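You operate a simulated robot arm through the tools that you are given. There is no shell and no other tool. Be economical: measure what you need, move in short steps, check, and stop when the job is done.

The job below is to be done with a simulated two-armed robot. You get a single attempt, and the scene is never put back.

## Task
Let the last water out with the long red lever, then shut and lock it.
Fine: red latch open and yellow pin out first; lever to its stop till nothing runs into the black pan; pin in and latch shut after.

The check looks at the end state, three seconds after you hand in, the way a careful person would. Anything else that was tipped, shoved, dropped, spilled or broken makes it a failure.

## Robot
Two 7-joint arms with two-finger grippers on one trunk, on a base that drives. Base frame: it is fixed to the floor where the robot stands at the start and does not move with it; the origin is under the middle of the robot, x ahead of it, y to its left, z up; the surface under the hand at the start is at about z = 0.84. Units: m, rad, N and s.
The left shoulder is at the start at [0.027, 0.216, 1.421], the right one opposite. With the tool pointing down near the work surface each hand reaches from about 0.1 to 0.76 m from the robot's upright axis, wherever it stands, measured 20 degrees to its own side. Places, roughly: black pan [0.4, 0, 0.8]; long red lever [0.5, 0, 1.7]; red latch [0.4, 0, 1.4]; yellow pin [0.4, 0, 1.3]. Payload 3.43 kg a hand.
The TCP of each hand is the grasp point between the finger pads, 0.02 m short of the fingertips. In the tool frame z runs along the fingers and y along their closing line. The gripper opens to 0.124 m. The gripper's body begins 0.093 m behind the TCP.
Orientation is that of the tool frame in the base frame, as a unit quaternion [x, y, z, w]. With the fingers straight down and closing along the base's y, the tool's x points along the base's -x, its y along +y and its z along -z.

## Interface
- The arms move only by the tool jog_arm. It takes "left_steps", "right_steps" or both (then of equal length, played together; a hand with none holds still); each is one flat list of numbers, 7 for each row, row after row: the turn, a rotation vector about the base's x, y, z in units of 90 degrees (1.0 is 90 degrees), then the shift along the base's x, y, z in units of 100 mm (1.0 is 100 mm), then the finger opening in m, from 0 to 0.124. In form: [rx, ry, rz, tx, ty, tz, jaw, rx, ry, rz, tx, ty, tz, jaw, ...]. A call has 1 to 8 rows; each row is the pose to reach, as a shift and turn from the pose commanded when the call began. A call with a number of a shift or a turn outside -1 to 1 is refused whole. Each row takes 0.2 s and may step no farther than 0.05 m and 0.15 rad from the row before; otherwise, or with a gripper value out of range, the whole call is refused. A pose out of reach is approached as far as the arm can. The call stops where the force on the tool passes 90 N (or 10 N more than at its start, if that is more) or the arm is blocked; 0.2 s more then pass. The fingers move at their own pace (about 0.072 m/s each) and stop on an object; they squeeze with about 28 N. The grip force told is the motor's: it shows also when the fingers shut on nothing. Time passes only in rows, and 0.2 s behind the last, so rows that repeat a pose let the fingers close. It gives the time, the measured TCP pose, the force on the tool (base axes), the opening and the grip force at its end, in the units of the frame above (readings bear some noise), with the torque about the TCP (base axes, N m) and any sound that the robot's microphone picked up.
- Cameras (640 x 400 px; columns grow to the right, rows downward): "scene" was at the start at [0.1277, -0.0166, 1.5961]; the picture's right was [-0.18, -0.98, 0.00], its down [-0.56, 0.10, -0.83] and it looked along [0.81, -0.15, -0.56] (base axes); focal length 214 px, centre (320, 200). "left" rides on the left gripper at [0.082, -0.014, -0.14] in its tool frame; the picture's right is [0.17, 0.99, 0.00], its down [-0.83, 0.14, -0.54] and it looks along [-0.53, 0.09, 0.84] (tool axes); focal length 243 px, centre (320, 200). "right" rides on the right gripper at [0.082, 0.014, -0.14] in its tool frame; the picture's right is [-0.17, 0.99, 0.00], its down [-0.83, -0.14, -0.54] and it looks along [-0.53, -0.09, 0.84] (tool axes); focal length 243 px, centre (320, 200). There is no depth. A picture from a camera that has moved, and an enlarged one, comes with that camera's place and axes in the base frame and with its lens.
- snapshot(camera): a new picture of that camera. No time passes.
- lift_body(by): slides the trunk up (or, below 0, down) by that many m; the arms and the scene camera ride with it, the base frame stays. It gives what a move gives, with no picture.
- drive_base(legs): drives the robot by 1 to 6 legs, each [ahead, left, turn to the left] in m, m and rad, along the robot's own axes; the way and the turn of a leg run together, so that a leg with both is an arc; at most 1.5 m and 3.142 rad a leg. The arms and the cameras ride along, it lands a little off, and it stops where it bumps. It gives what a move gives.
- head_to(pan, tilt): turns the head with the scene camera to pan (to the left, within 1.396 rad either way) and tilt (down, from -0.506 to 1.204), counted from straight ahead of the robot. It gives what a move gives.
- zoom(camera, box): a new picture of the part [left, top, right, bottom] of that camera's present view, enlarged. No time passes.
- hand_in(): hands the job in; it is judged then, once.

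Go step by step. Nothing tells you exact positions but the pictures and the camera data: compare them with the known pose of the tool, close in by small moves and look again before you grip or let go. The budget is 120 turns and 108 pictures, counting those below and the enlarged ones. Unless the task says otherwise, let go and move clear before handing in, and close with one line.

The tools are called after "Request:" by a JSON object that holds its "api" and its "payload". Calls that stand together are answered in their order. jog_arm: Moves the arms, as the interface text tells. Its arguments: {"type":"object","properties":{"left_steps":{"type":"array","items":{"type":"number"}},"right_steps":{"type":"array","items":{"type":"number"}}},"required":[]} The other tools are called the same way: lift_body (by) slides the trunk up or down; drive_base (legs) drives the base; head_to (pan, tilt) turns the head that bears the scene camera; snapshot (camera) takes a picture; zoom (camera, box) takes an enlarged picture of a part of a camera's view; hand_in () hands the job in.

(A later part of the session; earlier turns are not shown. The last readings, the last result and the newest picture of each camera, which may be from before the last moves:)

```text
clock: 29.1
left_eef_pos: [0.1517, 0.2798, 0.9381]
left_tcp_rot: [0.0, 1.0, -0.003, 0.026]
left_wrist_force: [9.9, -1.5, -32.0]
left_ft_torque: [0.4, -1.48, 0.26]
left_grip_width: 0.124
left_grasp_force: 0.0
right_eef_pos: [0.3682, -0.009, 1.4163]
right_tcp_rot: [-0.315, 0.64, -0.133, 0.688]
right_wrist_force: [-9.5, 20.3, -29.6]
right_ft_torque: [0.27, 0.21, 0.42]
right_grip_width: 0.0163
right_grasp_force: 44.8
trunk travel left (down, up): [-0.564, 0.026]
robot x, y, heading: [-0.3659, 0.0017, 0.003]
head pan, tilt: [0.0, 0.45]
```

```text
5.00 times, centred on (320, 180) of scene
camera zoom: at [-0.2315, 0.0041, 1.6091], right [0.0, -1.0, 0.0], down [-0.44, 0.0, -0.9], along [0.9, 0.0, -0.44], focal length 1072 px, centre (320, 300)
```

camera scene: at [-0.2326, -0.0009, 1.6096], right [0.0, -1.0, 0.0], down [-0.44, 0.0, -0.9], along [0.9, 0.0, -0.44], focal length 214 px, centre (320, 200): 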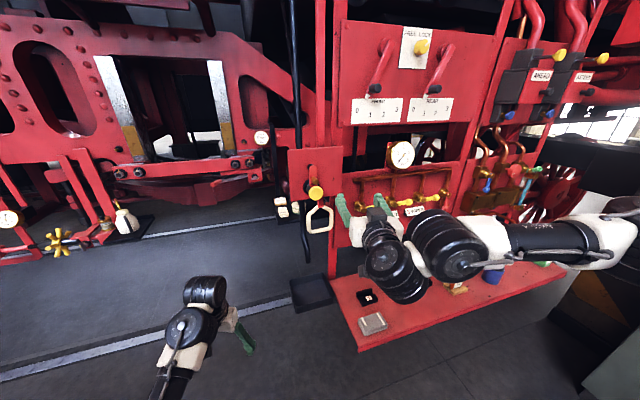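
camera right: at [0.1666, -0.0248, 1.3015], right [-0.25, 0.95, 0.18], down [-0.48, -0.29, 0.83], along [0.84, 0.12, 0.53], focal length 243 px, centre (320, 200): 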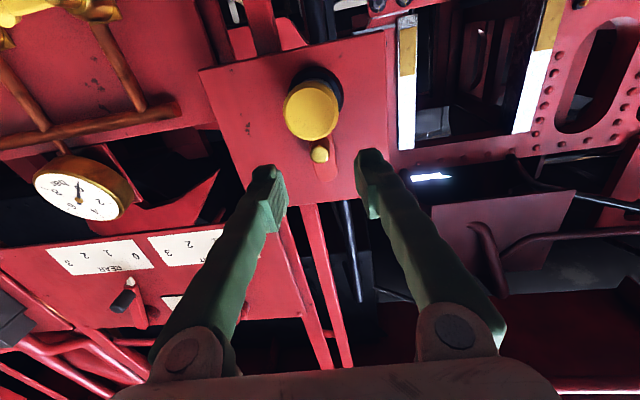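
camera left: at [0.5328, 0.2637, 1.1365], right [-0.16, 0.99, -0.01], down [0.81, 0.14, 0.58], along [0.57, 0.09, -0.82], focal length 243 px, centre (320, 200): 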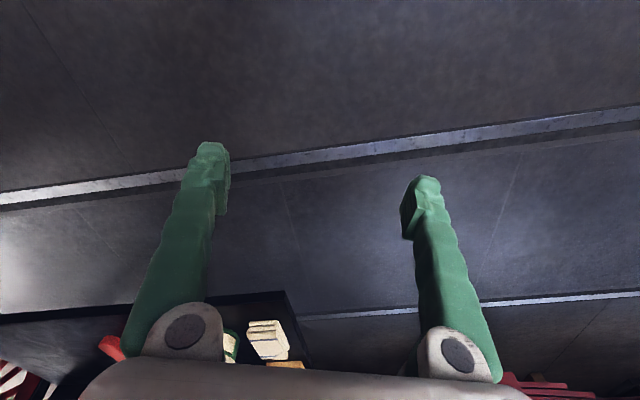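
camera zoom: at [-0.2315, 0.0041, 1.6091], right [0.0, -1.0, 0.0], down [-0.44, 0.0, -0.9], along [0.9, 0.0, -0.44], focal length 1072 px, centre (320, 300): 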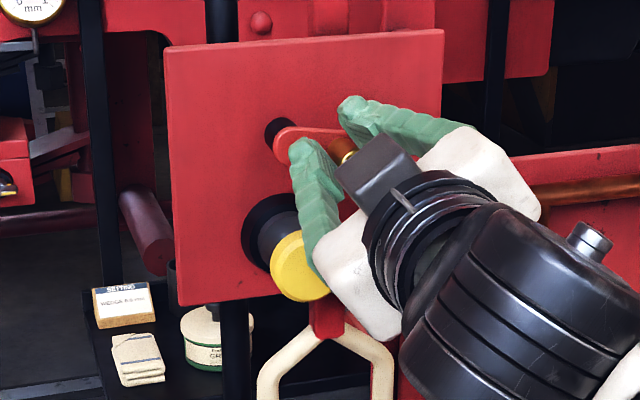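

The latch is at its stop, open. I'll ease the load, open the fingers a little, and back straight out.

Request:
{"api": "jog_arm", "payload": {"right_steps": [0, 0, 0, 0, 0, -0.02, 0.03, 0, 0, 0, 0, 0, -0.02, 0.03, 0, 0, 0, -0.3, -0.08, 0, 0.03, 0, 0, 0, -0.6, -0.16, 0, 0.03, 0, 0, 0, -0.8, -0.21, 0, 0.03]}}

Request:
{"api": "zoom", "payload": {"camera": "scene", "box": [280, 140, 360, 220]}}

```text
clock: 30.2
left_eef_pos: [0.1517, 0.2775, 0.9395]
left_tcp_rot: [0.0, 1.0, 0.0, 0.026]
left_wrist_force: [10.9, -3.5, -32.7]
left_ft_torque: [0.42, -1.45, 0.22]
left_grip_width: 0.124
left_grasp_force: 0.0
right_eef_pos: [0.291, -0.0351, 1.425]
right_tcp_rot: [-0.307, 0.639, -0.133, 0.693]
right_wrist_force: [-0.6, 0.3, 1.0]
right_ft_torque: [-0.01, 0.0, -0.01]
right_grip_width: 0.03
right_grasp_force: 0.0
trunk travel left (down, up): [-0.564, 0.026]
robot x, y, heading: [-0.3688, -0.0003, -0.0]
head pan, tilt: [0.0, 0.45]
```

```text
5.00 times, centred on (320, 180) of scene
camera zoom: at [-0.2334, -0.0004, 1.6097], right [0.0, -1.0, 0.0], down [-0.44, 0.0, -0.9], along [0.9, 0.0, -0.44], focal length 1072 px, centre (320, 300)
```

zoom: 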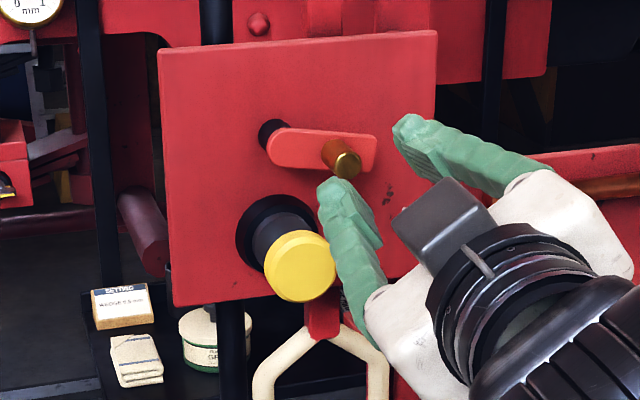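

The latch stays open. I'll roll the hand back upright and line up with the knob.

Request:
{"api": "jog_arm", "payload": {"right_steps": [0.08, 0.021, 0, 0, 0.1, -0.2, 0.08, 0.16, 0.043, 0, 0, 0.2, -0.4, 0.08, 0.24, 0.064, 0, 0, 0.3, -0.6, 0.08, 0.32, 0.085, 0, 0.1, 0.34, -0.8, 0.08, 0.4, 0.107, 0, 0.15, 0.34, -0.82, 0.08]}}

Request:
{"api": "zoom", "payload": {"camera": "right", "box": [220, 40, 420, 240]}}

Request:
{"api": "zoom", "payload": {"camera": "scene", "box": [280, 140, 360, 220]}}

```text
clock: 31.4
left_eef_pos: [0.1524, 0.2785, 0.9402]
left_tcp_rot: [0.001, 1.0, 0.0, 0.027]
left_wrist_force: [10.9, -3.5, -31.9]
left_ft_torque: [0.4, -1.47, 0.25]
left_grip_width: 0.1239
left_grasp_force: 0.2
right_eef_pos: [0.3048, -0.0017, 1.3408]
right_tcp_rot: [-0.087, 0.703, 0.098, 0.699]
right_wrist_force: [-0.4, 0.7, -0.6]
right_ft_torque: [0.04, 0.0, 0.02]
right_grip_width: 0.0801
right_grasp_force: 0.0
trunk travel left (down, up): [-0.564, 0.026]
robot x, y, heading: [-0.3681, 0.0002, -0.0]
head pan, tilt: [0.0, 0.45]
```

```text
2.00 times, centred on (320, 140) of right
camera zoom: at [0.1662, -0.0235, 1.2592], right [-0.26, 0.95, 0.18], down [-0.48, -0.29, 0.83], along [0.84, 0.13, 0.53], focal length 485 px, centre (320, 320)
```

zoom: 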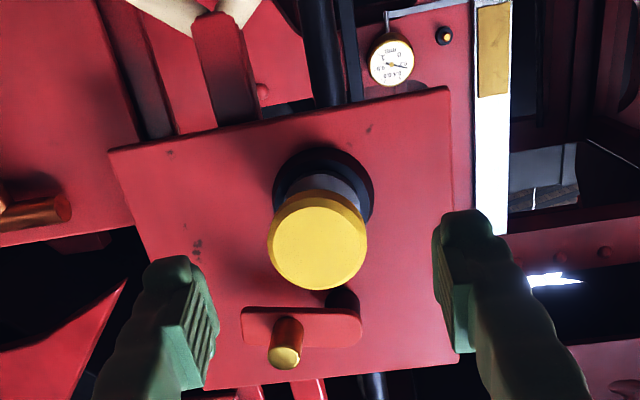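

```text
5.00 times, centred on (320, 180) of scene
camera zoom: at [-0.2337, -0.0004, 1.6097], right [0.0, -1.0, 0.0], down [-0.44, 0.0, -0.9], along [0.9, 0.0, -0.44], focal length 1072 px, centre (320, 300)
```

zoom: 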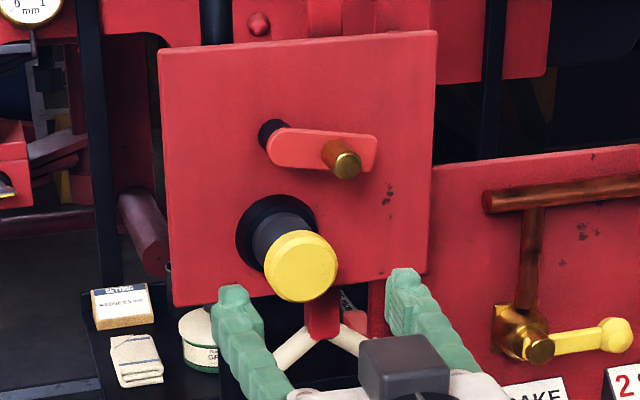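

The knob is centred. I'll advance 63 mm along the axis and grip the knob.

Request:
{"api": "jog_arm", "payload": {"right_steps": [0, 0, 0, 0.22, 0.058, 0.02, 0.08, 0, 0, 0, 0.44, 0.116, 0.02, 0.08, 0, 0, 0, 0.63, 0.166, 0.02, 0.08, 0, 0, 0, 0.63, 0.166, 0.02, 0.04, 0, 0, 0, 0.63, 0.166, 0.02, 0.03, 0, 0, 0, 0.63, 0.166, 0.02, 0.03]}}

Request:
{"api": "zoom", "payload": {"camera": "right", "box": [220, 40, 420, 240]}}

```text
clock: 32.9
left_eef_pos: [0.1524, 0.2772, 0.9402]
left_tcp_rot: [0.0, 1.0, 0.0, 0.026]
left_wrist_force: [10.3, -2.6, -32.1]
left_ft_torque: [0.39, -1.48, 0.21]
left_grip_width: 0.1239
left_grasp_force: 0.0
right_eef_pos: [0.3686, 0.0148, 1.3429]
right_tcp_rot: [-0.089, 0.703, 0.098, 0.699]
right_wrist_force: [1.1, -0.5, -0.6]
right_ft_torque: [0.05, 0.01, -0.14]
right_grip_width: 0.0376
right_grasp_force: 44.4
trunk travel left (down, up): [-0.564, 0.026]
robot x, y, heading: [-0.3655, 0.0022, 0.002]
head pan, tilt: [0.0, 0.45]
```

```text
2.00 times, centred on (320, 140) of right
camera zoom: at [0.2297, -0.0082, 1.2623], right [-0.26, 0.95, 0.18], down [-0.48, -0.29, 0.83], along [0.84, 0.13, 0.53], focal length 485 px, centre (320, 320)
```

zoom: 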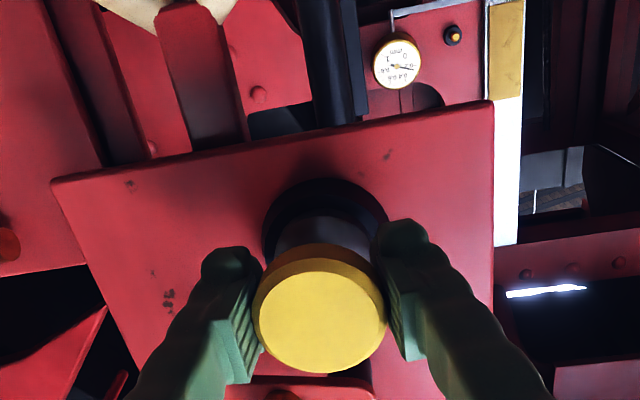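

The knob is gripped; seated TCP is [0.3686, 0.0148, 1.3429]. I'll pull it straight out along the axis.

Request:
{"api": "jog_arm", "payload": {"right_steps": [0, 0, 0, -0.097, -0.026, 0, 0.03, 0, 0, 0, -0.193, -0.052, 0, 0.03, 0, 0, 0, -0.29, -0.077, 0, 0.03, 0, 0, 0, -0.386, -0.103, 0, 0.03]}}

Request:
{"api": "zoom", "payload": {"camera": "scene", "box": [280, 140, 360, 220]}}

```text
clock: 33.9
left_eef_pos: [0.1524, 0.2749, 0.9397]
left_tcp_rot: [0.002, 1.0, 0.001, 0.026]
left_wrist_force: [10.4, -2.0, -31.6]
left_ft_torque: [0.44, -1.5, 0.26]
left_grip_width: 0.1242
left_grasp_force: 0.0
right_eef_pos: [0.3301, 0.0017, 1.3436]
right_tcp_rot: [-0.087, 0.702, 0.099, 0.7]
right_wrist_force: [4.0, -9.0, 6.4]
right_ft_torque: [-0.11, 0.18, -0.2]
right_grip_width: 0.0376
right_grasp_force: 45.1
trunk travel left (down, up): [-0.564, 0.026]
robot x, y, heading: [-0.37, -0.0019, 0.003]
head pan, tilt: [0.0, 0.45]
```

```text
5.00 times, centred on (320, 180) of scene
camera zoom: at [-0.2332, -0.0028, 1.6097], right [0.0, -1.0, 0.0], down [-0.44, 0.0, -0.9], along [0.9, 0.0, -0.44], focal length 1072 px, centre (320, 300)
```

zoom: 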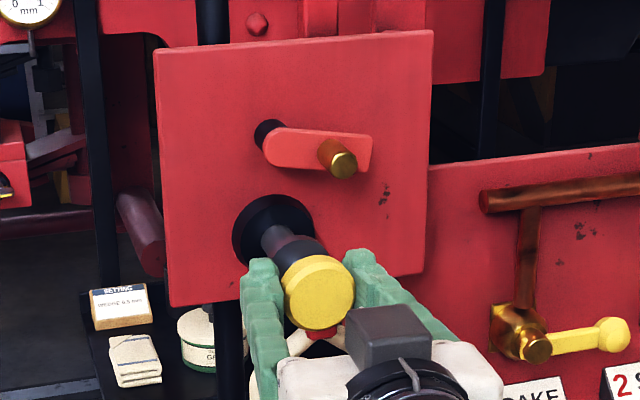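

It slides out and a thinner shank shows. I'll continue.

Request:
{"api": "jog_arm", "payload": {"right_steps": [0, 0, 0, -0.097, -0.03, 0, 0.03, 0, 0, 0, -0.193, -0.06, 0, 0.03, 0, 0, 0, -0.29, -0.09, 0, 0.03, 0, 0, 0, -0.386, -0.12, 0, 0.03]}}

Request:
{"api": "zoom", "payload": {"camera": "scene", "box": [280, 140, 360, 220]}}

```text
clock: 34.9
left_eef_pos: [0.1457, 0.2764, 0.9417]
left_tcp_rot: [0.001, 1.0, 0.0, 0.029]
left_wrist_force: [9.9, -2.3, -32.1]
left_ft_torque: [0.35, -1.62, 0.21]
left_grip_width: 0.124
left_grasp_force: 0.3
right_eef_pos: [0.2811, -0.0063, 1.3453]
right_tcp_rot: [-0.091, 0.702, 0.1, 0.7]
right_wrist_force: [-0.6, -0.5, 0.0]
right_ft_torque: [-0.06, 0.04, -0.05]
right_grip_width: 0.0301
right_grasp_force: 0.1
trunk travel left (down, up): [-0.564, 0.026]
robot x, y, heading: [-0.3676, -0.0008, -0.0]
head pan, tilt: [0.0, 0.45]
```

```text
5.00 times, centred on (320, 180) of scene
camera zoom: at [-0.2425, -0.0016, 1.6102], right [0.0, -1.0, 0.0], down [-0.43, 0.0, -0.9], along [0.9, 0.0, -0.43], focal length 1072 px, centre (320, 300)
```

zoom: 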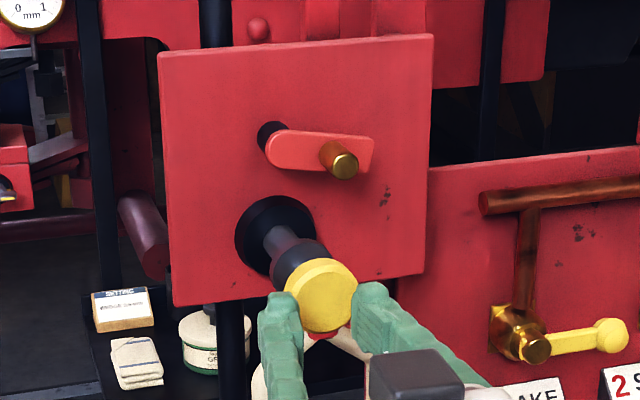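

The pin is captive and pulled to its limit, where my fingers slipped off; it stays out. I'll clear the hand and examine the lever's top pivot and the loop to find its travel direction.

Request:
{"api": "jog_arm", "payload": {"right_steps": [0, 0, 0, -0.2, -0.1, 0, 0.08, 0, 0, 0, -0.3, -0.4, -0.3, 0.08, 0, 0, 0, -0.3, -0.8, -0.6, 0.08]}}

Request:
{"api": "zoom", "payload": {"camera": "scene", "box": [270, 140, 370, 260]}}

Request:
{"api": "head_to", "payload": {"pan": 0.0, "tilt": -0.3}}

Request:
{"api": "zoom", "payload": {"camera": "scene", "box": [220, 60, 420, 340]}}

```text
clock: 35.6
left_eef_pos: [0.1525, 0.276, 0.9398]
left_tcp_rot: [0.001, 1.0, 0.001, 0.026]
left_wrist_force: [10.1, -3.0, -31.7]
left_ft_torque: [0.46, -1.44, 0.28]
left_grip_width: 0.1239
left_grasp_force: 0.0
right_eef_pos: [0.2611, -0.0898, 1.2816]
right_tcp_rot: [-0.088, 0.703, 0.099, 0.699]
right_wrist_force: [0.1, 0.5, -0.8]
right_ft_torque: [0.03, 0.01, 0.04]
right_grip_width: 0.0801
right_grasp_force: 0.1
trunk travel left (down, up): [-0.564, 0.026]
robot x, y, heading: [-0.3661, -0.0008, 0.003]
head pan, tilt: [0.0, 0.45]
```

```text
3.33 times, centred on (320, 200) of scene
camera zoom: at [-0.2319, -0.0029, 1.6095], right [0.0, -1.0, 0.0], down [-0.44, 0.0, -0.9], along [0.9, 0.0, -0.44], focal length 715 px, centre (320, 200)
```

zoom: 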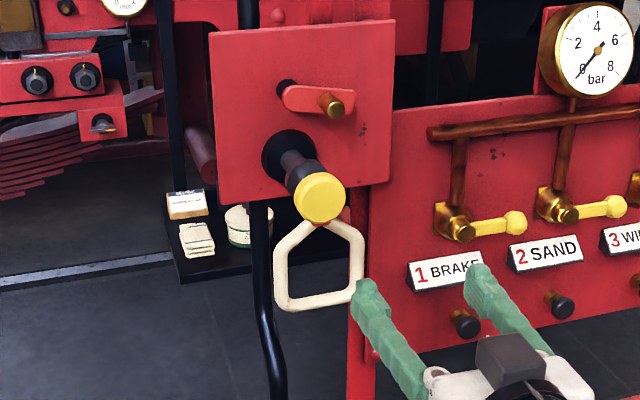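

```text
clock: 36.8
left_eef_pos: [0.152, 0.2768, 0.9401]
left_tcp_rot: [0.001, 1.0, -0.001, 0.026]
left_wrist_force: [10.4, -1.3, -31.6]
left_ft_torque: [0.43, -1.44, 0.26]
left_grip_width: 0.1241
left_grasp_force: 0.0
right_eef_pos: [0.2592, -0.0878, 1.2849]
right_tcp_rot: [-0.088, 0.703, 0.097, 0.699]
right_wrist_force: [0.0, 0.5, 0.0]
right_ft_torque: [0.0, -0.01, 0.01]
right_grip_width: 0.08
right_grasp_force: 0.0
trunk travel left (down, up): [-0.564, 0.026]
robot x, y, heading: [-0.366, 0.0012, -0.003]
head pan, tilt: [0.0, -0.3]
```

```text
1.43 times, centred on (320, 200) of scene
camera zoom: at [-0.2465, -0.001, 1.6767], right [0.0, -1.0, 0.0], down [0.29, 0.0, -0.96], along [0.96, 0.0, 0.29], focal length 306 px, centre (320, 200)
```

zoom: 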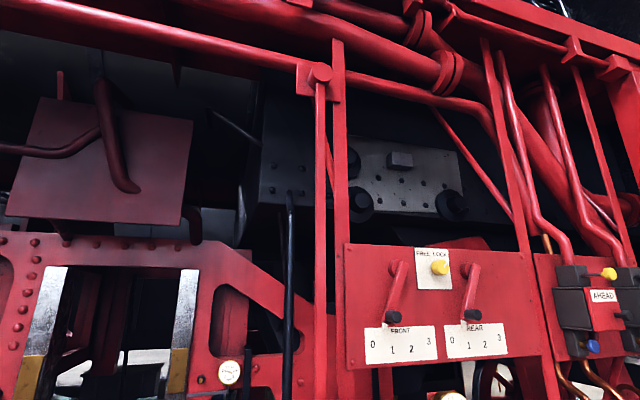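

The lever pivots at the top (z about 2.28) on a forward axis, so it swings sideways. I'll look at the loop from the right hand camera.

Request:
{"api": "snapshot", "payload": {"camera": "right"}}

Request:
{"api": "head_to", "payload": {"pan": 0.0, "tilt": 0.5}}

```text
67 pictures are left
camera right: at [0.1209, -0.1091, 1.2017], right [-0.26, 0.95, 0.18], down [-0.48, -0.29, 0.83], along [0.84, 0.13, 0.53], focal length 243 px, centre (320, 200)
```

right: 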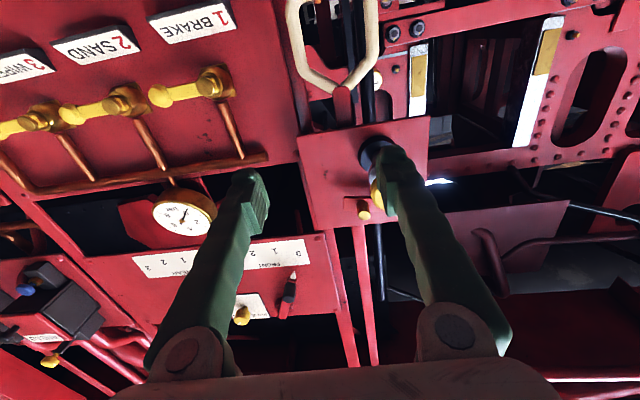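

```text
clock: 37.9
left_eef_pos: [0.1525, 0.2776, 0.9405]
left_tcp_rot: [0.001, 1.0, 0.0, 0.026]
left_wrist_force: [9.8, -3.1, -32.9]
left_ft_torque: [0.38, -1.46, 0.23]
left_grip_width: 0.124
left_grasp_force: 0.1
right_eef_pos: [0.2596, -0.0866, 1.2851]
right_tcp_rot: [-0.089, 0.703, 0.098, 0.699]
right_wrist_force: [-0.3, 0.2, 0.6]
right_ft_torque: [0.0, 0.0, -0.05]
right_grip_width: 0.08
right_grasp_force: 0.1
trunk travel left (down, up): [-0.564, 0.026]
robot x, y, heading: [-0.3653, -0.0007, 0.003]
head pan, tilt: [0.0, 0.499]
```

The loop is centred around [0.455, -0.003, 1.185] with a clear opening about 60 mm wide. I'll bring closed fingers in front of it and check.

Request:
{"api": "jog_arm", "payload": {"right_steps": [0, 0, 0, 0, 0.2, -0.4, 0.0, 0, 0, 0, 0, 0.4, -0.7, 0.0, 0, 0, 0, 0.2, 0.6, -1.0, 0.0, 0, 0, 0, 0.6, 0.62, -1.0, 0.0, 0, 0, 0, 0.95, 0.67, -1.0, 0.0]}}

Request:
{"api": "snapshot", "payload": {"camera": "right"}}

Request:
{"api": "zoom", "payload": {"camera": "scene", "box": [270, 140, 370, 240]}}

```text
clock: 39.1
left_eef_pos: [0.153, 0.2775, 0.9397]
left_tcp_rot: [0.0, 1.0, 0.0, 0.026]
left_wrist_force: [9.9, -2.3, -32.5]
left_ft_torque: [0.44, -1.42, 0.26]
left_grip_width: 0.124
left_grasp_force: 0.1
right_eef_pos: [0.3582, -0.0202, 1.1837]
right_tcp_rot: [-0.089, 0.703, 0.098, 0.699]
right_wrist_force: [0.2, -0.1, -0.6]
right_ft_torque: [-0.01, 0.0, 0.0]
right_grip_width: 0.0001
right_grasp_force: 28.2
trunk travel left (down, up): [-0.564, 0.026]
robot x, y, heading: [-0.3634, -0.0038, 0.006]
head pan, tilt: [0.0, 0.499]
```

```text
66 pictures are left
camera right: at [0.2204, -0.0427, 1.102], right [-0.26, 0.95, 0.18], down [-0.48, -0.29, 0.83], along [0.84, 0.13, 0.53], focal length 243 px, centre (320, 200)
```

right: 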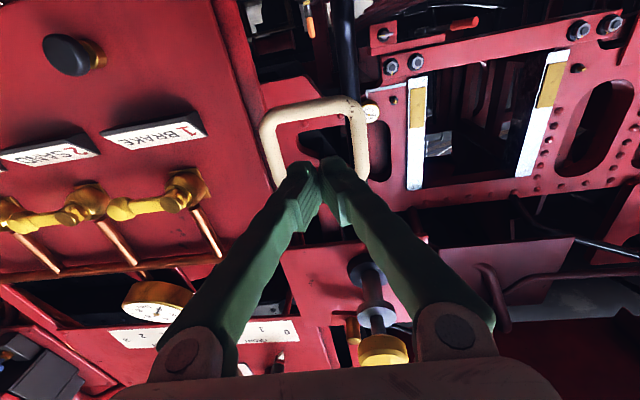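

```text
4.00 times, centred on (320, 190) of scene
camera zoom: at [-0.2332, -0.0002, 1.6051], right [0.0, -1.0, 0.0], down [-0.48, 0.0, -0.88], along [0.88, 0.0, -0.48], focal length 858 px, centre (320, 240)
```

zoom: 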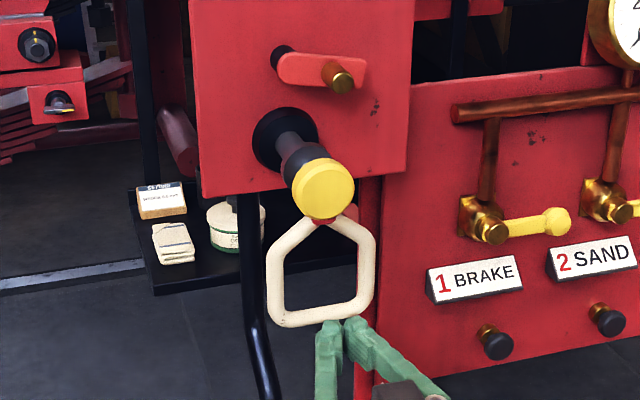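

The fingers are lined up with the opening. I'll insert them about 9 cm, in small rows.

Request:
{"api": "jog_arm", "payload": {"right_steps": [0, 0, 0, 0.3, 0.05, 0.03, 0.0, 0, 0, 0, 0.6, 0.11, 0.04, 0.0, 0, 0, 0, 0.8, 0.15, 0.04, 0.0, 0, 0, 0, 0.95, 0.18, 0.04, 0.0]}}

Request:
{"api": "snapshot", "payload": {"camera": "right"}}

Request:
{"api": "zoom", "payload": {"camera": "scene", "box": [270, 140, 370, 240]}}

```text
clock: 40.1
left_eef_pos: [0.1525, 0.278, 0.9405]
left_tcp_rot: [0.0, 1.0, 0.001, 0.025]
left_wrist_force: [9.0, -2.9, -32.0]
left_ft_torque: [0.41, -1.46, 0.27]
left_grip_width: 0.1239
left_grasp_force: 0.1
right_eef_pos: [0.4513, -0.0029, 1.1887]
right_tcp_rot: [-0.088, 0.703, 0.097, 0.699]
right_wrist_force: [0.1, -0.9, -0.4]
right_ft_torque: [0.02, -0.03, -0.01]
right_grip_width: 0.0
right_grasp_force: 28.2
trunk travel left (down, up): [-0.564, 0.026]
robot x, y, heading: [-0.3674, -0.0004, 0.001]
head pan, tilt: [0.0, 0.499]
```

```text
64 pictures are left
camera right: at [0.3122, -0.0242, 1.107], right [-0.26, 0.95, 0.18], down [-0.48, -0.29, 0.83], along [0.84, 0.13, 0.53], focal length 243 px, centre (320, 200)
```

right: 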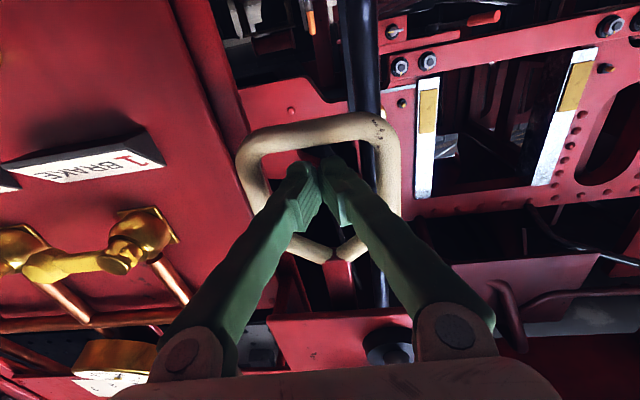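

```text
4.00 times, centred on (320, 190) of scene
camera zoom: at [-0.2335, -0.0004, 1.6051], right [0.0, -1.0, 0.0], down [-0.48, 0.0, -0.88], along [0.88, 0.0, -0.48], focal length 858 px, centre (320, 240)
```

zoom: 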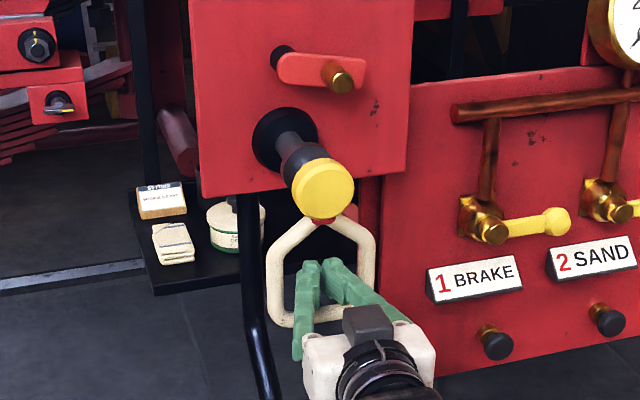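

From the apparent size change, the loop is nearer x = 0.48, so the tips are just short of it. I'll go 35 mm deeper.

Request:
{"api": "jog_arm", "payload": {"right_steps": [0, 0, 0, 0.17, 0.02, 0.0, 0.0, 0, 0, 0, 0.35, 0.03, 0.0, 0.0]}}

Request:
{"api": "snapshot", "payload": {"camera": "right"}}

Request:
{"api": "zoom", "payload": {"camera": "scene", "box": [290, 170, 350, 230]}}

```text
clock: 40.7
left_eef_pos: [0.1523, 0.2768, 0.9398]
left_tcp_rot: [0.0, 1.0, 0.0, 0.026]
left_wrist_force: [10.2, -2.7, -32.4]
left_ft_torque: [0.37, -1.46, 0.25]
left_grip_width: 0.1238
left_grasp_force: 0.0
right_eef_pos: [0.4843, 0.0002, 1.1882]
right_tcp_rot: [-0.089, 0.703, 0.098, 0.699]
right_wrist_force: [0.1, 0.5, -0.6]
right_ft_torque: [0.04, -0.02, -0.01]
right_grip_width: 0.0002
right_grasp_force: 28.1
trunk travel left (down, up): [-0.564, 0.026]
robot x, y, heading: [-0.3653, 0.0029, 0.003]
head pan, tilt: [0.0, 0.499]
```

```text
62 pictures are left
camera right: at [0.3466, -0.0223, 1.1057], right [-0.26, 0.95, 0.18], down [-0.48, -0.29, 0.83], along [0.84, 0.13, 0.53], focal length 243 px, centre (320, 200)
```

right: 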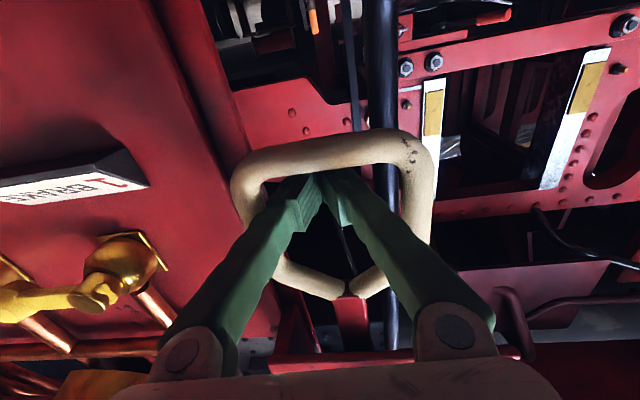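

```text
6.67 times, centred on (320, 200) of scene
camera zoom: at [-0.2333, -0.0004, 1.6051], right [0.0, -1.0, 0.0], down [-0.48, 0.0, -0.88], along [0.88, 0.0, -0.48], focal length 1430 px, centre (320, 200)
```

zoom: 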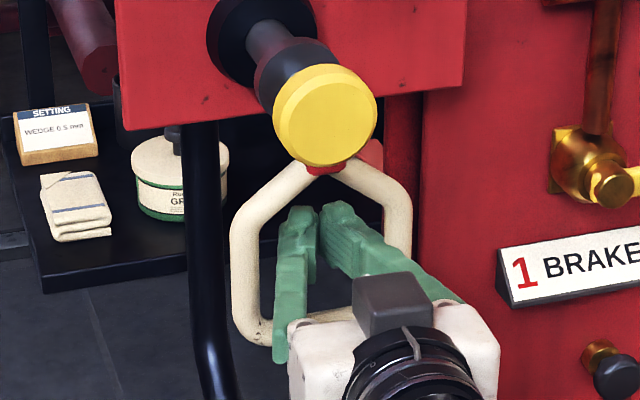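

The bottom bar now occludes the fingertips from below, so they're through the loop. I'll feel to the left first.

Request:
{"api": "jog_arm", "payload": {"right_steps": [0, 0, 0, 0, 0.12, 0, 0.0, 0, 0, 0, 0, 0.24, 0, 0.0, 0, 0, 0, 0, 0.36, 0, 0.0]}}

Request:
{"api": "zoom", "payload": {"camera": "scene", "box": [290, 170, 350, 230]}}

```text
clock: 41.5
left_eef_pos: [0.152, 0.2766, 0.9415]
left_tcp_rot: [0.001, 1.0, 0.001, 0.027]
left_wrist_force: [10.9, -2.4, -33.1]
left_ft_torque: [0.42, -1.46, 0.27]
left_grip_width: 0.1241
left_grasp_force: 0.0
right_eef_pos: [0.484, 0.0341, 1.1879]
right_tcp_rot: [-0.089, 0.702, 0.098, 0.699]
right_wrist_force: [-4.5, -8.1, 0.4]
right_ft_torque: [-0.07, 0.1, 0.51]
right_grip_width: 0.0
right_grasp_force: 27.9
trunk travel left (down, up): [-0.564, 0.026]
robot x, y, heading: [-0.3638, -0.0009, 0.002]
head pan, tilt: [0.0, 0.499]
```

```text
6.67 times, centred on (320, 200) of scene
camera zoom: at [-0.2355, -0.0017, 1.6053], right [0.0, -1.0, 0.0], down [-0.48, 0.0, -0.88], along [0.88, 0.0, -0.48], focal length 1430 px, centre (320, 200)
```

zoom: 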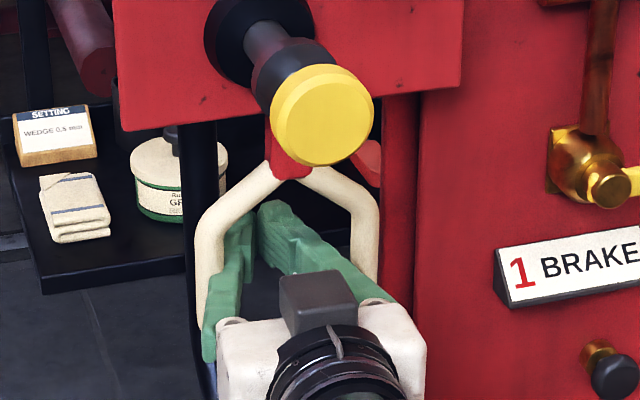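

The lever moves left. The torque shows the contact is about 5 cm behind the TCP, so I'll retract 35 mm to keep the tips off the drain hose, then continue left.

Request:
{"api": "jog_arm", "payload": {"right_steps": [0, 0, 0, -0.2, 0, 0, 0.0, 0, 0, 0, -0.36, 0, 0, 0.0, 0, 0, 0, -0.36, 0.12, 0, 0.0, 0, 0, 0, -0.36, 0.24, 0, 0.0, 0, 0, 0, -0.36, 0.36, 0, 0.0]}}

Request:
{"api": "zoom", "payload": {"camera": "scene", "box": [270, 150, 370, 250]}}

Request:
{"api": "snapshot", "payload": {"camera": "right"}}

```text
clock: 42.9
left_eef_pos: [0.1517, 0.2769, 0.9399]
left_tcp_rot: [-0.001, 1.0, 0.0, 0.027]
left_wrist_force: [6.8, -0.8, -14.2]
left_ft_torque: [0.11, -0.28, 0.1]
left_grip_width: 0.1238
left_grasp_force: 0.1
right_eef_pos: [0.4628, 0.0278, 1.1711]
right_tcp_rot: [-0.092, 0.705, 0.065, 0.7]
right_wrist_force: [1.7, 0.3, 3.0]
right_ft_torque: [0.04, 0.05, 0.01]
right_grip_width: 0.0
right_grasp_force: 28.3
trunk travel left (down, up): [-0.564, 0.026]
robot x, y, heading: [-0.3663, 0.0025, -0.003]
head pan, tilt: [0.0, 0.499]
stopped in row 5 (right hand): the arm was blocked; the commanded pose is now the measured one
```

```text
4.00 times, centred on (320, 200) of scene
camera zoom: at [-0.2345, -0.0008, 1.6052], right [0.0, -1.0, 0.0], down [-0.48, 0.0, -0.88], along [0.88, 0.0, -0.48], focal length 858 px, centre (320, 200)
```

zoom: 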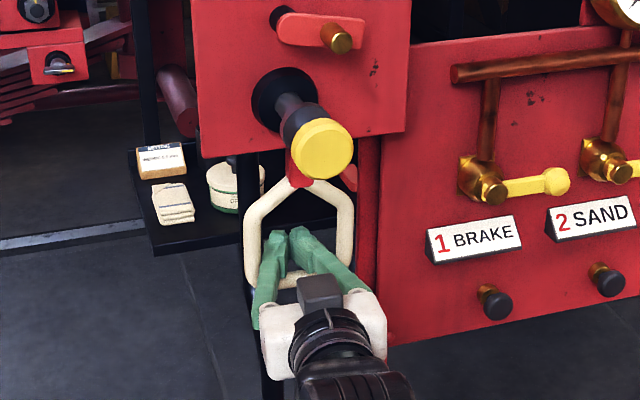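

```text
58 pictures are left
camera right: at [0.3233, 0.0076, 1.0905], right [-0.22, 0.97, 0.13], down [-0.49, -0.22, 0.84], along [0.84, 0.12, 0.52], focal length 243 px, centre (320, 200)
```

right: 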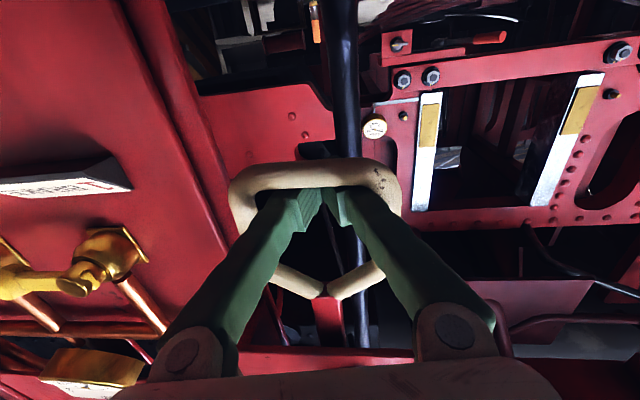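

The move was blocked, maybe by the lever's stop or by my arm. I'll look at the hose outlet and pan, and the lever's top.

Request:
{"api": "head_to", "payload": {"pan": 0.1, "tilt": 0.8}}

Request:
{"api": "snapshot", "payload": {"camera": "scene"}}

```text
clock: 43.7
left_eef_pos: [0.1515, 0.2775, 0.9406]
left_tcp_rot: [0.0, 1.0, 0.0, 0.027]
left_wrist_force: [8.8, -3.4, -24.1]
left_ft_torque: [0.4, -0.91, 0.26]
left_grip_width: 0.1241
left_grasp_force: 0.1
right_eef_pos: [0.462, 0.0291, 1.1717]
right_tcp_rot: [-0.094, 0.706, 0.065, 0.699]
right_wrist_force: [1.6, -1.5, 5.3]
right_ft_torque: [0.02, 0.09, 0.02]
right_grip_width: 0.0
right_grasp_force: 28.4
trunk travel left (down, up): [-0.564, 0.026]
robot x, y, heading: [-0.3675, 0.0019, 0.002]
head pan, tilt: [0.099, 0.799]
```

```text
57 pictures are left
camera scene: at [-0.2457, 0.0069, 1.5794], right [0.1, -0.99, 0.0], down [-0.71, -0.07, -0.7], along [0.69, 0.07, -0.72], focal length 214 px, centre (320, 200)
```

scene: 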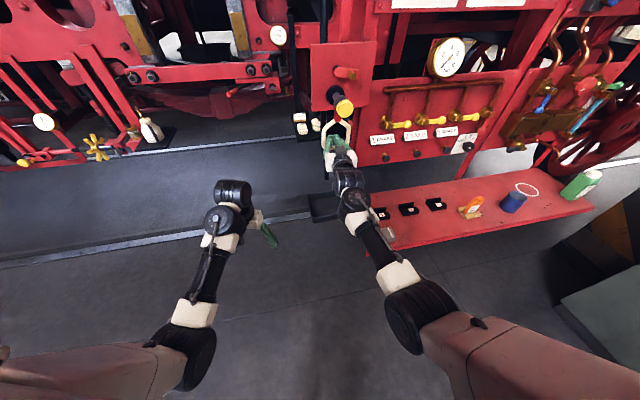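

I'll zoom to check the right forearm near the bench and the pan.

Request:
{"api": "zoom", "payload": {"camera": "scene", "box": [280, 90, 440, 260]}}

```text
2.35 times, centred on (360, 175) of scene
camera zoom: at [-0.2457, 0.0069, 1.5794], right [0.1, -0.99, 0.0], down [-0.71, -0.07, -0.7], along [0.69, 0.07, -0.72], focal length 505 px, centre (226, 259)
```

zoom: 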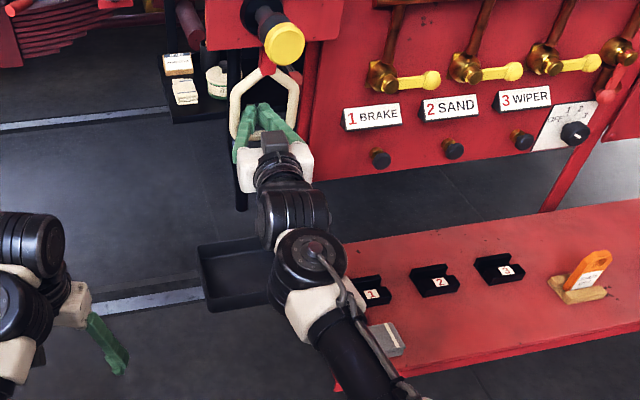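

Nothing of the arm seems to touch the bench. I'll push left again in small steps and watch the force.

Request:
{"api": "jog_arm", "payload": {"right_steps": [0, 0, 0, 0, 0.08, 0, 0.0, 0, 0, 0, 0, 0.16, 0, 0.0, 0, 0, 0, 0, 0.24, 0, 0.0]}}

Request:
{"api": "zoom", "payload": {"camera": "scene", "box": [280, 50, 400, 200]}}

```text
clock: 44.5
left_eef_pos: [0.1481, 0.277, 0.9445]
left_tcp_rot: [-0.001, 1.0, 0.0, 0.031]
left_wrist_force: [10.0, -1.9, -27.9]
left_ft_torque: [0.39, -1.26, 0.22]
left_grip_width: 0.1238
left_grasp_force: 0.0
right_eef_pos: [0.4619, 0.0268, 1.1724]
right_tcp_rot: [-0.095, 0.702, 0.049, 0.704]
right_wrist_force: [-17.2, -1.0, 35.7]
right_ft_torque: [0.41, 0.96, 0.25]
right_grip_width: 0.0
right_grasp_force: 27.6
trunk travel left (down, up): [-0.564, 0.026]
robot x, y, heading: [-0.367, 0.0011, -0.002]
head pan, tilt: [0.099, 0.799]
```

```text
2.67 times, centred on (340, 125) of scene
camera zoom: at [-0.2544, 0.0069, 1.5804], right [0.1, -0.99, 0.0], down [-0.71, -0.07, -0.7], along [0.7, 0.07, -0.71], focal length 572 px, centre (267, 400)
```

zoom: 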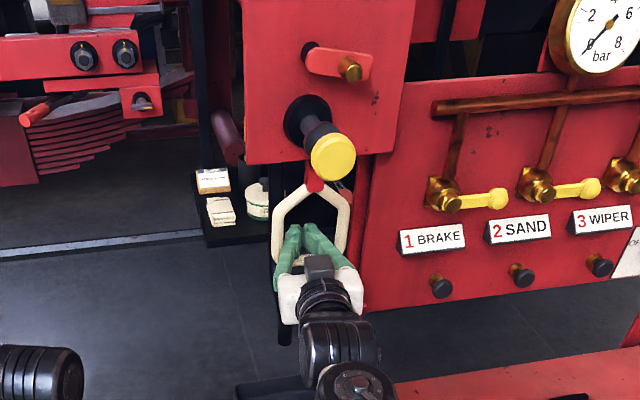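

The right arm itself is jammed (forces in x and z, not y): retracting pushed the elbow into the body. I'll relax it, back the base off about 0.12 m to withdraw, and then use the left arm for the leftward pull.

Request:
{"api": "jog_arm", "payload": {"right_steps": [0, 0, 0, 0, -0.15, 0, 0.0, 0, 0, 0, 0.1, -0.3, 0.05, 0.0]}}

Request:
{"api": "snapshot", "payload": {"camera": "right"}}

```text
clock: 45.1
left_eef_pos: [0.1501, 0.2774, 0.9395]
left_tcp_rot: [0.001, 1.0, 0.0, 0.026]
left_wrist_force: [8.6, -1.6, -27.9]
left_ft_torque: [0.33, -1.3, 0.23]
left_grip_width: 0.1239
left_grasp_force: 0.0
right_eef_pos: [0.4685, 0.028, 1.1721]
right_tcp_rot: [-0.094, 0.709, 0.068, 0.695]
right_wrist_force: [-2.8, 0.0, 6.3]
right_ft_torque: [0.1, 0.08, 0.03]
right_grip_width: 0.0
right_grasp_force: 28.3
trunk travel left (down, up): [-0.564, 0.026]
robot x, y, heading: [-0.3626, 0.0002, -0.002]
head pan, tilt: [0.099, 0.799]
```

```text
54 pictures are left
camera right: at [0.3281, 0.0065, 1.0917], right [-0.22, 0.97, 0.13], down [-0.48, -0.23, 0.85], along [0.85, 0.13, 0.51], focal length 243 px, centre (320, 200)
```

right: 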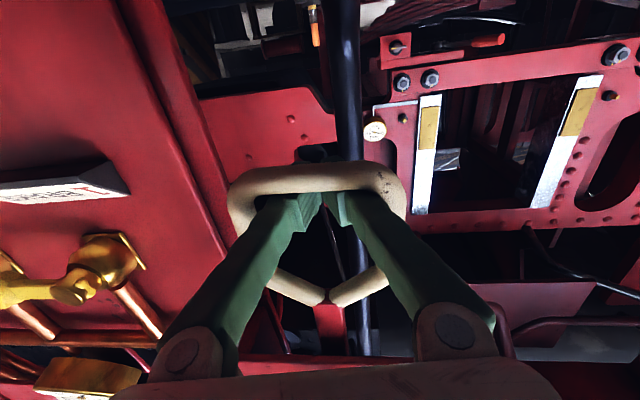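

The lever has stayed shifted left and the fingers are centred in the loop. I'll back the base out.

Request:
{"api": "drive_base", "payload": {"legs": [[-0.13, 0, 0]]}}

Request:
{"api": "head_to", "payload": {"pan": 0.1, "tilt": 0.5}}

Request:
{"api": "snapshot", "payload": {"camera": "scene"}}

```text
clock: 46.5
left_eef_pos: [0.0251, 0.2757, 0.9398]
left_tcp_rot: [0.003, 1.0, 0.0, 0.026]
left_wrist_force: [9.3, -1.9, -28.6]
left_ft_torque: [0.33, -1.26, 0.25]
left_grip_width: 0.1239
left_grasp_force: 0.0
right_eef_pos: [0.3427, 0.0224, 1.1752]
right_tcp_rot: [-0.092, 0.707, 0.066, 0.698]
right_wrist_force: [0.2, -0.2, -0.1]
right_ft_torque: [-0.02, -0.02, -0.02]
right_grip_width: 0.0001
right_grasp_force: 28.1
trunk travel left (down, up): [-0.564, 0.026]
robot x, y, heading: [-0.497, 0.0019, 0.001]
head pan, tilt: [0.099, 0.799]
```

```text
clock: 47.3
left_eef_pos: [0.0238, 0.2759, 0.9411]
left_tcp_rot: [0.003, 1.0, 0.0, 0.027]
left_wrist_force: [7.2, -2.3, -20.1]
left_ft_torque: [0.31, -0.67, 0.18]
left_grip_width: 0.1238
left_grasp_force: 0.0
right_eef_pos: [0.3418, 0.0235, 1.1756]
right_tcp_rot: [-0.091, 0.706, 0.066, 0.699]
right_wrist_force: [-0.1, -0.8, 0.5]
right_ft_torque: [0.02, 0.0, 0.01]
right_grip_width: 0.0
right_grasp_force: 27.9
trunk travel left (down, up): [-0.564, 0.026]
robot x, y, heading: [-0.4954, 0.0001, -0.0]
head pan, tilt: [0.099, 0.499]
```

```text
53 pictures are left
camera scene: at [-0.3646, 0.0079, 1.6052], right [0.1, -1.0, 0.0], down [-0.48, -0.05, -0.88], along [0.87, 0.08, -0.48], focal length 214 px, centre (320, 200)
```

scene: 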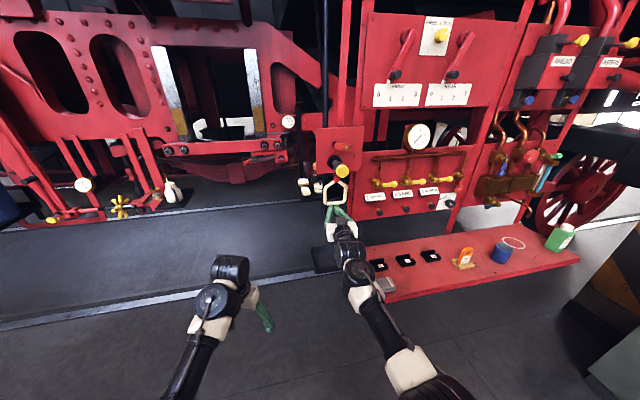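

There is room now. I'll move the right hand aside and turn the left hand forward, raising it toward the lever height.

Request:
{"api": "jog_arm", "payload": {"left_steps": [0, -0.09, 0, 0.12, 0, 0.12, 0.06, 0, -0.18, 0, 0.24, 0, 0.24, 0.06, 0, -0.27, 0, 0.36, 0, 0.36, 0.06, 0, -0.36, 0, 0.48, 0, 0.48, 0.06, 0, -0.45, 0, 0.6, 0, 0.6, 0.06, 0, -0.54, 0, 0.72, 0, 0.72, 0.06, 0, -0.63, 0, 0.84, 0, 0.84, 0.06, 0, -0.72, 0, 0.96, 0, 0.96, 0.06], "right_steps": [0, 0, 0, -0.1, -0.12, 0, 0, 0, 0, 0, -0.2, -0.24, 0, 0, 0, 0, 0, -0.3, -0.36, 0, 0, 0, 0, 0, -0.4, -0.48, 0, 0, 0, 0, 0, -0.5, -0.6, 0, 0, 0, 0, 0, -0.6, -0.72, 0, 0, 0, 0, 0, -0.6, -0.84, 0, 0, 0, 0, 0, -0.6, -1.0, 0, 0]}}

Request:
{"api": "snapshot", "payload": {"camera": "scene"}}

```text
clock: 49.1
left_eef_pos: [0.1193, 0.2726, 1.0373]
left_tcp_rot: [0.002, 0.829, 0.001, 0.559]
left_wrist_force: [0.3, -0.3, 0.1]
left_ft_torque: [-0.01, -0.03, -0.01]
left_grip_width: 0.06
left_grasp_force: 0.1
right_eef_pos: [0.2811, -0.0794, 1.1751]
right_tcp_rot: [-0.093, 0.707, 0.066, 0.698]
right_wrist_force: [-0.7, -0.5, -1.0]
right_ft_torque: [-0.02, 0.05, 0.01]
right_grip_width: 0.0001
right_grasp_force: 28.0
trunk travel left (down, up): [-0.564, 0.026]
robot x, y, heading: [-0.4974, 0.0008, -0.004]
head pan, tilt: [0.099, 0.499]
```

```text
52 pictures are left
camera scene: at [-0.364, 0.007, 1.6052], right [0.1, -1.0, 0.0], down [-0.48, -0.05, -0.88], along [0.87, 0.08, -0.48], focal length 214 px, centre (320, 200)
```

scene: 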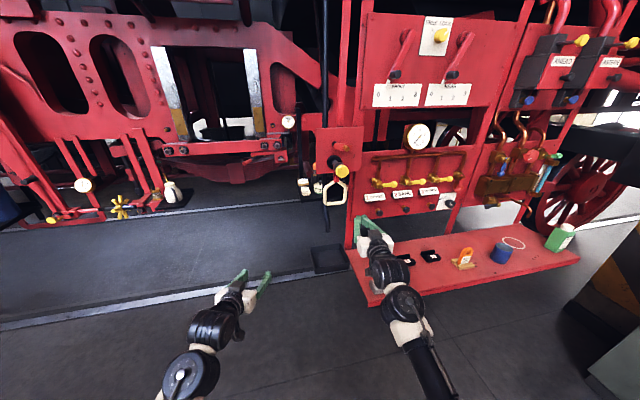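

The left hand is free of contact. I'll continue it toward the loop and move the right hand further aside.

Request:
{"api": "jog_arm", "payload": {"left_steps": [0, -0.06, 0, 0.2, -0.2, 0.25, 0.02, 0, -0.12, 0, 0.4, -0.4, 0.5, 0.0, 0, -0.18, 0, 0.6, -0.6, 0.75, 0.0, 0, -0.245, 0, 0.8, -0.8, 1.0, 0.0, 0, -0.245, 0, 0.9, -1.0, 1.0, 0.0], "right_steps": [0, 0, 0, -0.1, -0.2, 0, 0, 0, 0, 0, -0.2, -0.4, 0, 0, 0, 0, 0, -0.3, -0.6, 0, 0, 0, 0, 0, -0.3, -0.8, 0, 0, 0, 0, 0, -0.3, -1.0, 0, 0]}}

Request:
{"api": "jog_arm", "payload": {"left_steps": [0, 0, 0, 0.3, -0.3, 0.1, 0.0, 0, 0, 0, 0.6, -0.6, 0.3, 0.0, 0, 0, 0, 0.9, -0.9, 0.45, 0.0, 0, 0, 0, 1.0, -1.0, 0.48, 0.0]}}

Request:
{"api": "snapshot", "payload": {"camera": "left"}}

Request:
{"api": "zoom", "payload": {"camera": "scene", "box": [260, 110, 420, 290]}}

```text
clock: 50.3
left_eef_pos: [0.2085, 0.1749, 1.1384]
left_tcp_rot: [0.003, 0.707, 0.002, 0.707]
left_wrist_force: [-1.1, 0.3, 0.4]
left_ft_torque: [0.03, 0.04, -0.02]
left_grip_width: 0.0
left_grasp_force: 28.2
right_eef_pos: [0.251, -0.179, 1.1762]
right_tcp_rot: [-0.091, 0.706, 0.066, 0.699]
right_wrist_force: [1.1, -0.4, -0.3]
right_ft_torque: [0.0, -0.02, 0.02]
right_grip_width: 0.0
right_grasp_force: 27.7
trunk travel left (down, up): [-0.564, 0.026]
robot x, y, heading: [-0.4949, -0.0027, -0.004]
head pan, tilt: [0.099, 0.499]
```

```text
clock: 51.3
left_eef_pos: [0.3102, 0.0785, 1.1833]
left_tcp_rot: [0.003, 0.708, 0.006, 0.706]
left_wrist_force: [-0.7, 0.3, -0.2]
left_ft_torque: [-0.03, 0.02, -0.02]
left_grip_width: 0.0
left_grasp_force: 28.4
right_eef_pos: [0.2512, -0.1759, 1.1767]
right_tcp_rot: [-0.093, 0.707, 0.067, 0.698]
right_wrist_force: [0.2, 0.4, 1.2]
right_ft_torque: [0.0, 0.0, 0.01]
right_grip_width: 0.0
right_grasp_force: 28.1
trunk travel left (down, up): [-0.564, 0.026]
robot x, y, heading: [-0.4935, -0.0014, -0.003]
head pan, tilt: [0.099, 0.499]
```

```text
51 pictures are left
camera left: at [0.1717, 0.0645, 1.1009], right [0.0, 0.99, -0.15], down [-0.54, 0.13, 0.83], along [0.84, 0.09, 0.53], focal length 243 px, centre (320, 200)
```

left: 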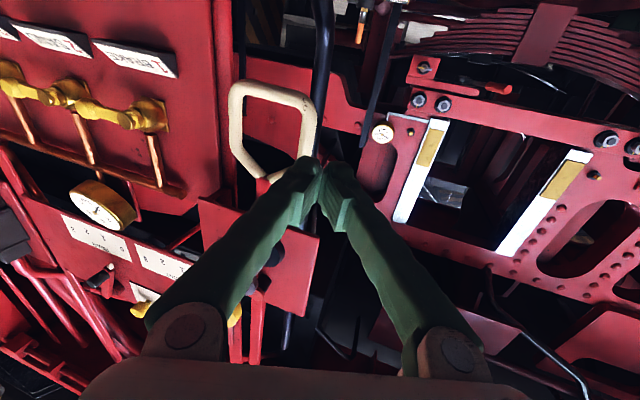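

```text
2.22 times, centred on (340, 200) of scene
camera zoom: at [-0.3636, 0.008, 1.6051], right [0.1, -1.0, 0.0], down [-0.48, -0.05, -0.88], along [0.87, 0.08, -0.48], focal length 477 px, centre (276, 200)
```

zoom: 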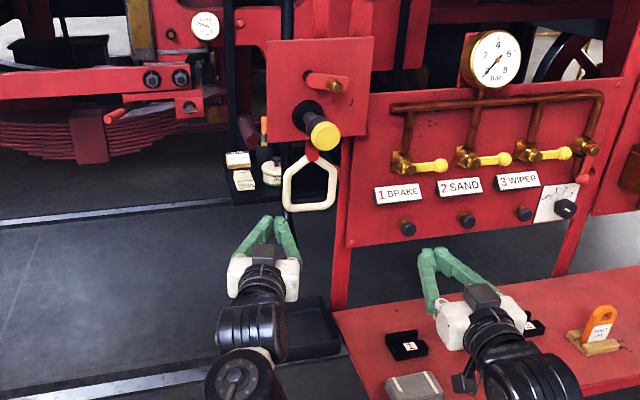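

The loop is now about [0.46, 0.016, 1.195]. I'll line the left fingers up with it and look again.

Request:
{"api": "jog_arm", "payload": {"left_steps": [0, 0, 0, 0.1, -0.3, 0.05, 0.0, 0, 0, 0, 0.3, -0.6, 0.07, 0.0, 0, 0, 0, 0.6, -0.62, 0.07, 0.0]}}

Request:
{"api": "snapshot", "payload": {"camera": "left"}}

Request:
{"api": "zoom", "payload": {"camera": "scene", "box": [290, 150, 370, 230]}}

```text
clock: 52.3
left_eef_pos: [0.378, 0.0514, 1.1797]
left_tcp_rot: [0.009, 0.706, 0.03, 0.707]
left_wrist_force: [-0.9, -0.7, -0.3]
left_ft_torque: [0.03, -0.01, 0.0]
left_grip_width: 0.0
left_grasp_force: 28.0
right_eef_pos: [0.2502, -0.1767, 1.1777]
right_tcp_rot: [-0.092, 0.706, 0.065, 0.699]
right_wrist_force: [-0.1, -0.6, -0.2]
right_ft_torque: [0.04, 0.02, -0.01]
right_grip_width: 0.0002
right_grasp_force: 28.9
trunk travel left (down, up): [-0.564, 0.026]
robot x, y, heading: [-0.4942, -0.0006, -0.001]
head pan, tilt: [0.099, 0.499]
stopped in row 3 (left hand): the arm was blocked; the commanded pose is now the measured one
```

```text
49 pictures are left
camera left: at [0.2397, 0.0378, 1.096], right [-0.03, 0.99, -0.11], down [-0.54, 0.08, 0.84], along [0.84, 0.09, 0.54], focal length 243 px, centre (320, 200)
```

left: 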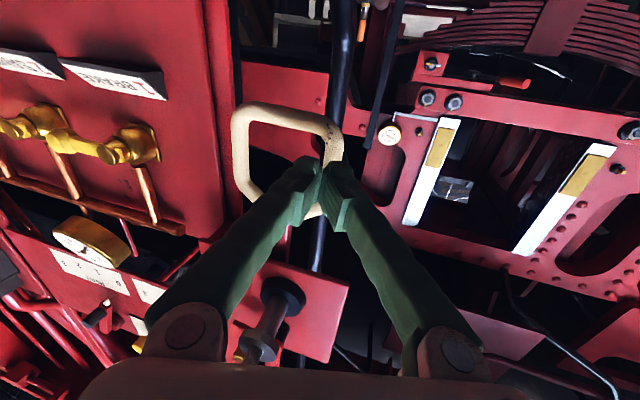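

```text
5.00 times, centred on (330, 190) of scene
camera zoom: at [-0.3645, 0.008, 1.6052], right [0.1, -1.0, 0.0], down [-0.48, -0.05, -0.88], along [0.87, 0.08, -0.48], focal length 1072 px, centre (270, 250)
```

zoom: 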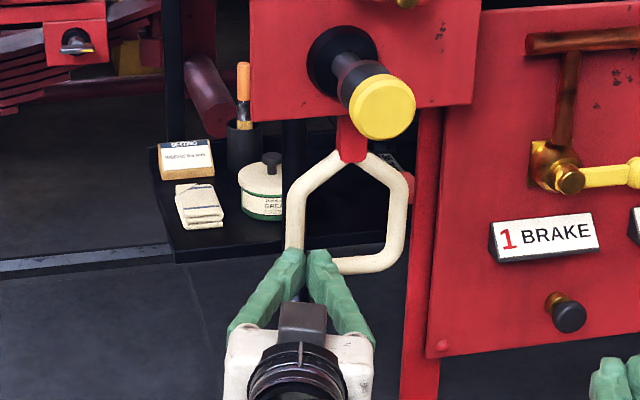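

The arm was blocked before reaching the loop with no force on the hand, so something upstream touches. I'll look at both arms from above.

Request:
{"api": "head_to", "payload": {"pan": 0.1, "tilt": 1.0}}

Request:
{"api": "snapshot", "payload": {"camera": "scene"}}

```text
clock: 53.2
left_eef_pos: [0.3768, 0.0506, 1.1784]
left_tcp_rot: [0.008, 0.707, 0.03, 0.707]
left_wrist_force: [1.1, -1.1, -0.4]
left_ft_torque: [0.02, 0.03, 0.01]
left_grip_width: 0.0
left_grasp_force: 27.7
right_eef_pos: [0.2509, -0.1778, 1.1761]
right_tcp_rot: [-0.092, 0.706, 0.066, 0.699]
right_wrist_force: [-0.4, 0.4, 0.8]
right_ft_torque: [-0.02, -0.01, 0.01]
right_grip_width: 0.0002
right_grasp_force: 27.5
trunk travel left (down, up): [-0.564, 0.026]
robot x, y, heading: [-0.4942, -0.0014, -0.003]
head pan, tilt: [0.099, 1.0]
```

```text
47 pictures are left
camera scene: at [-0.3851, 0.0057, 1.5642], right [0.1, -1.0, 0.0], down [-0.84, -0.08, -0.54], along [0.54, 0.05, -0.84], focal length 214 px, centre (320, 200)
```

scene: 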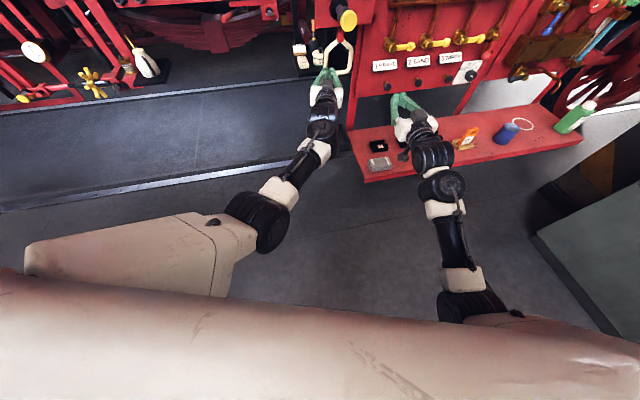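

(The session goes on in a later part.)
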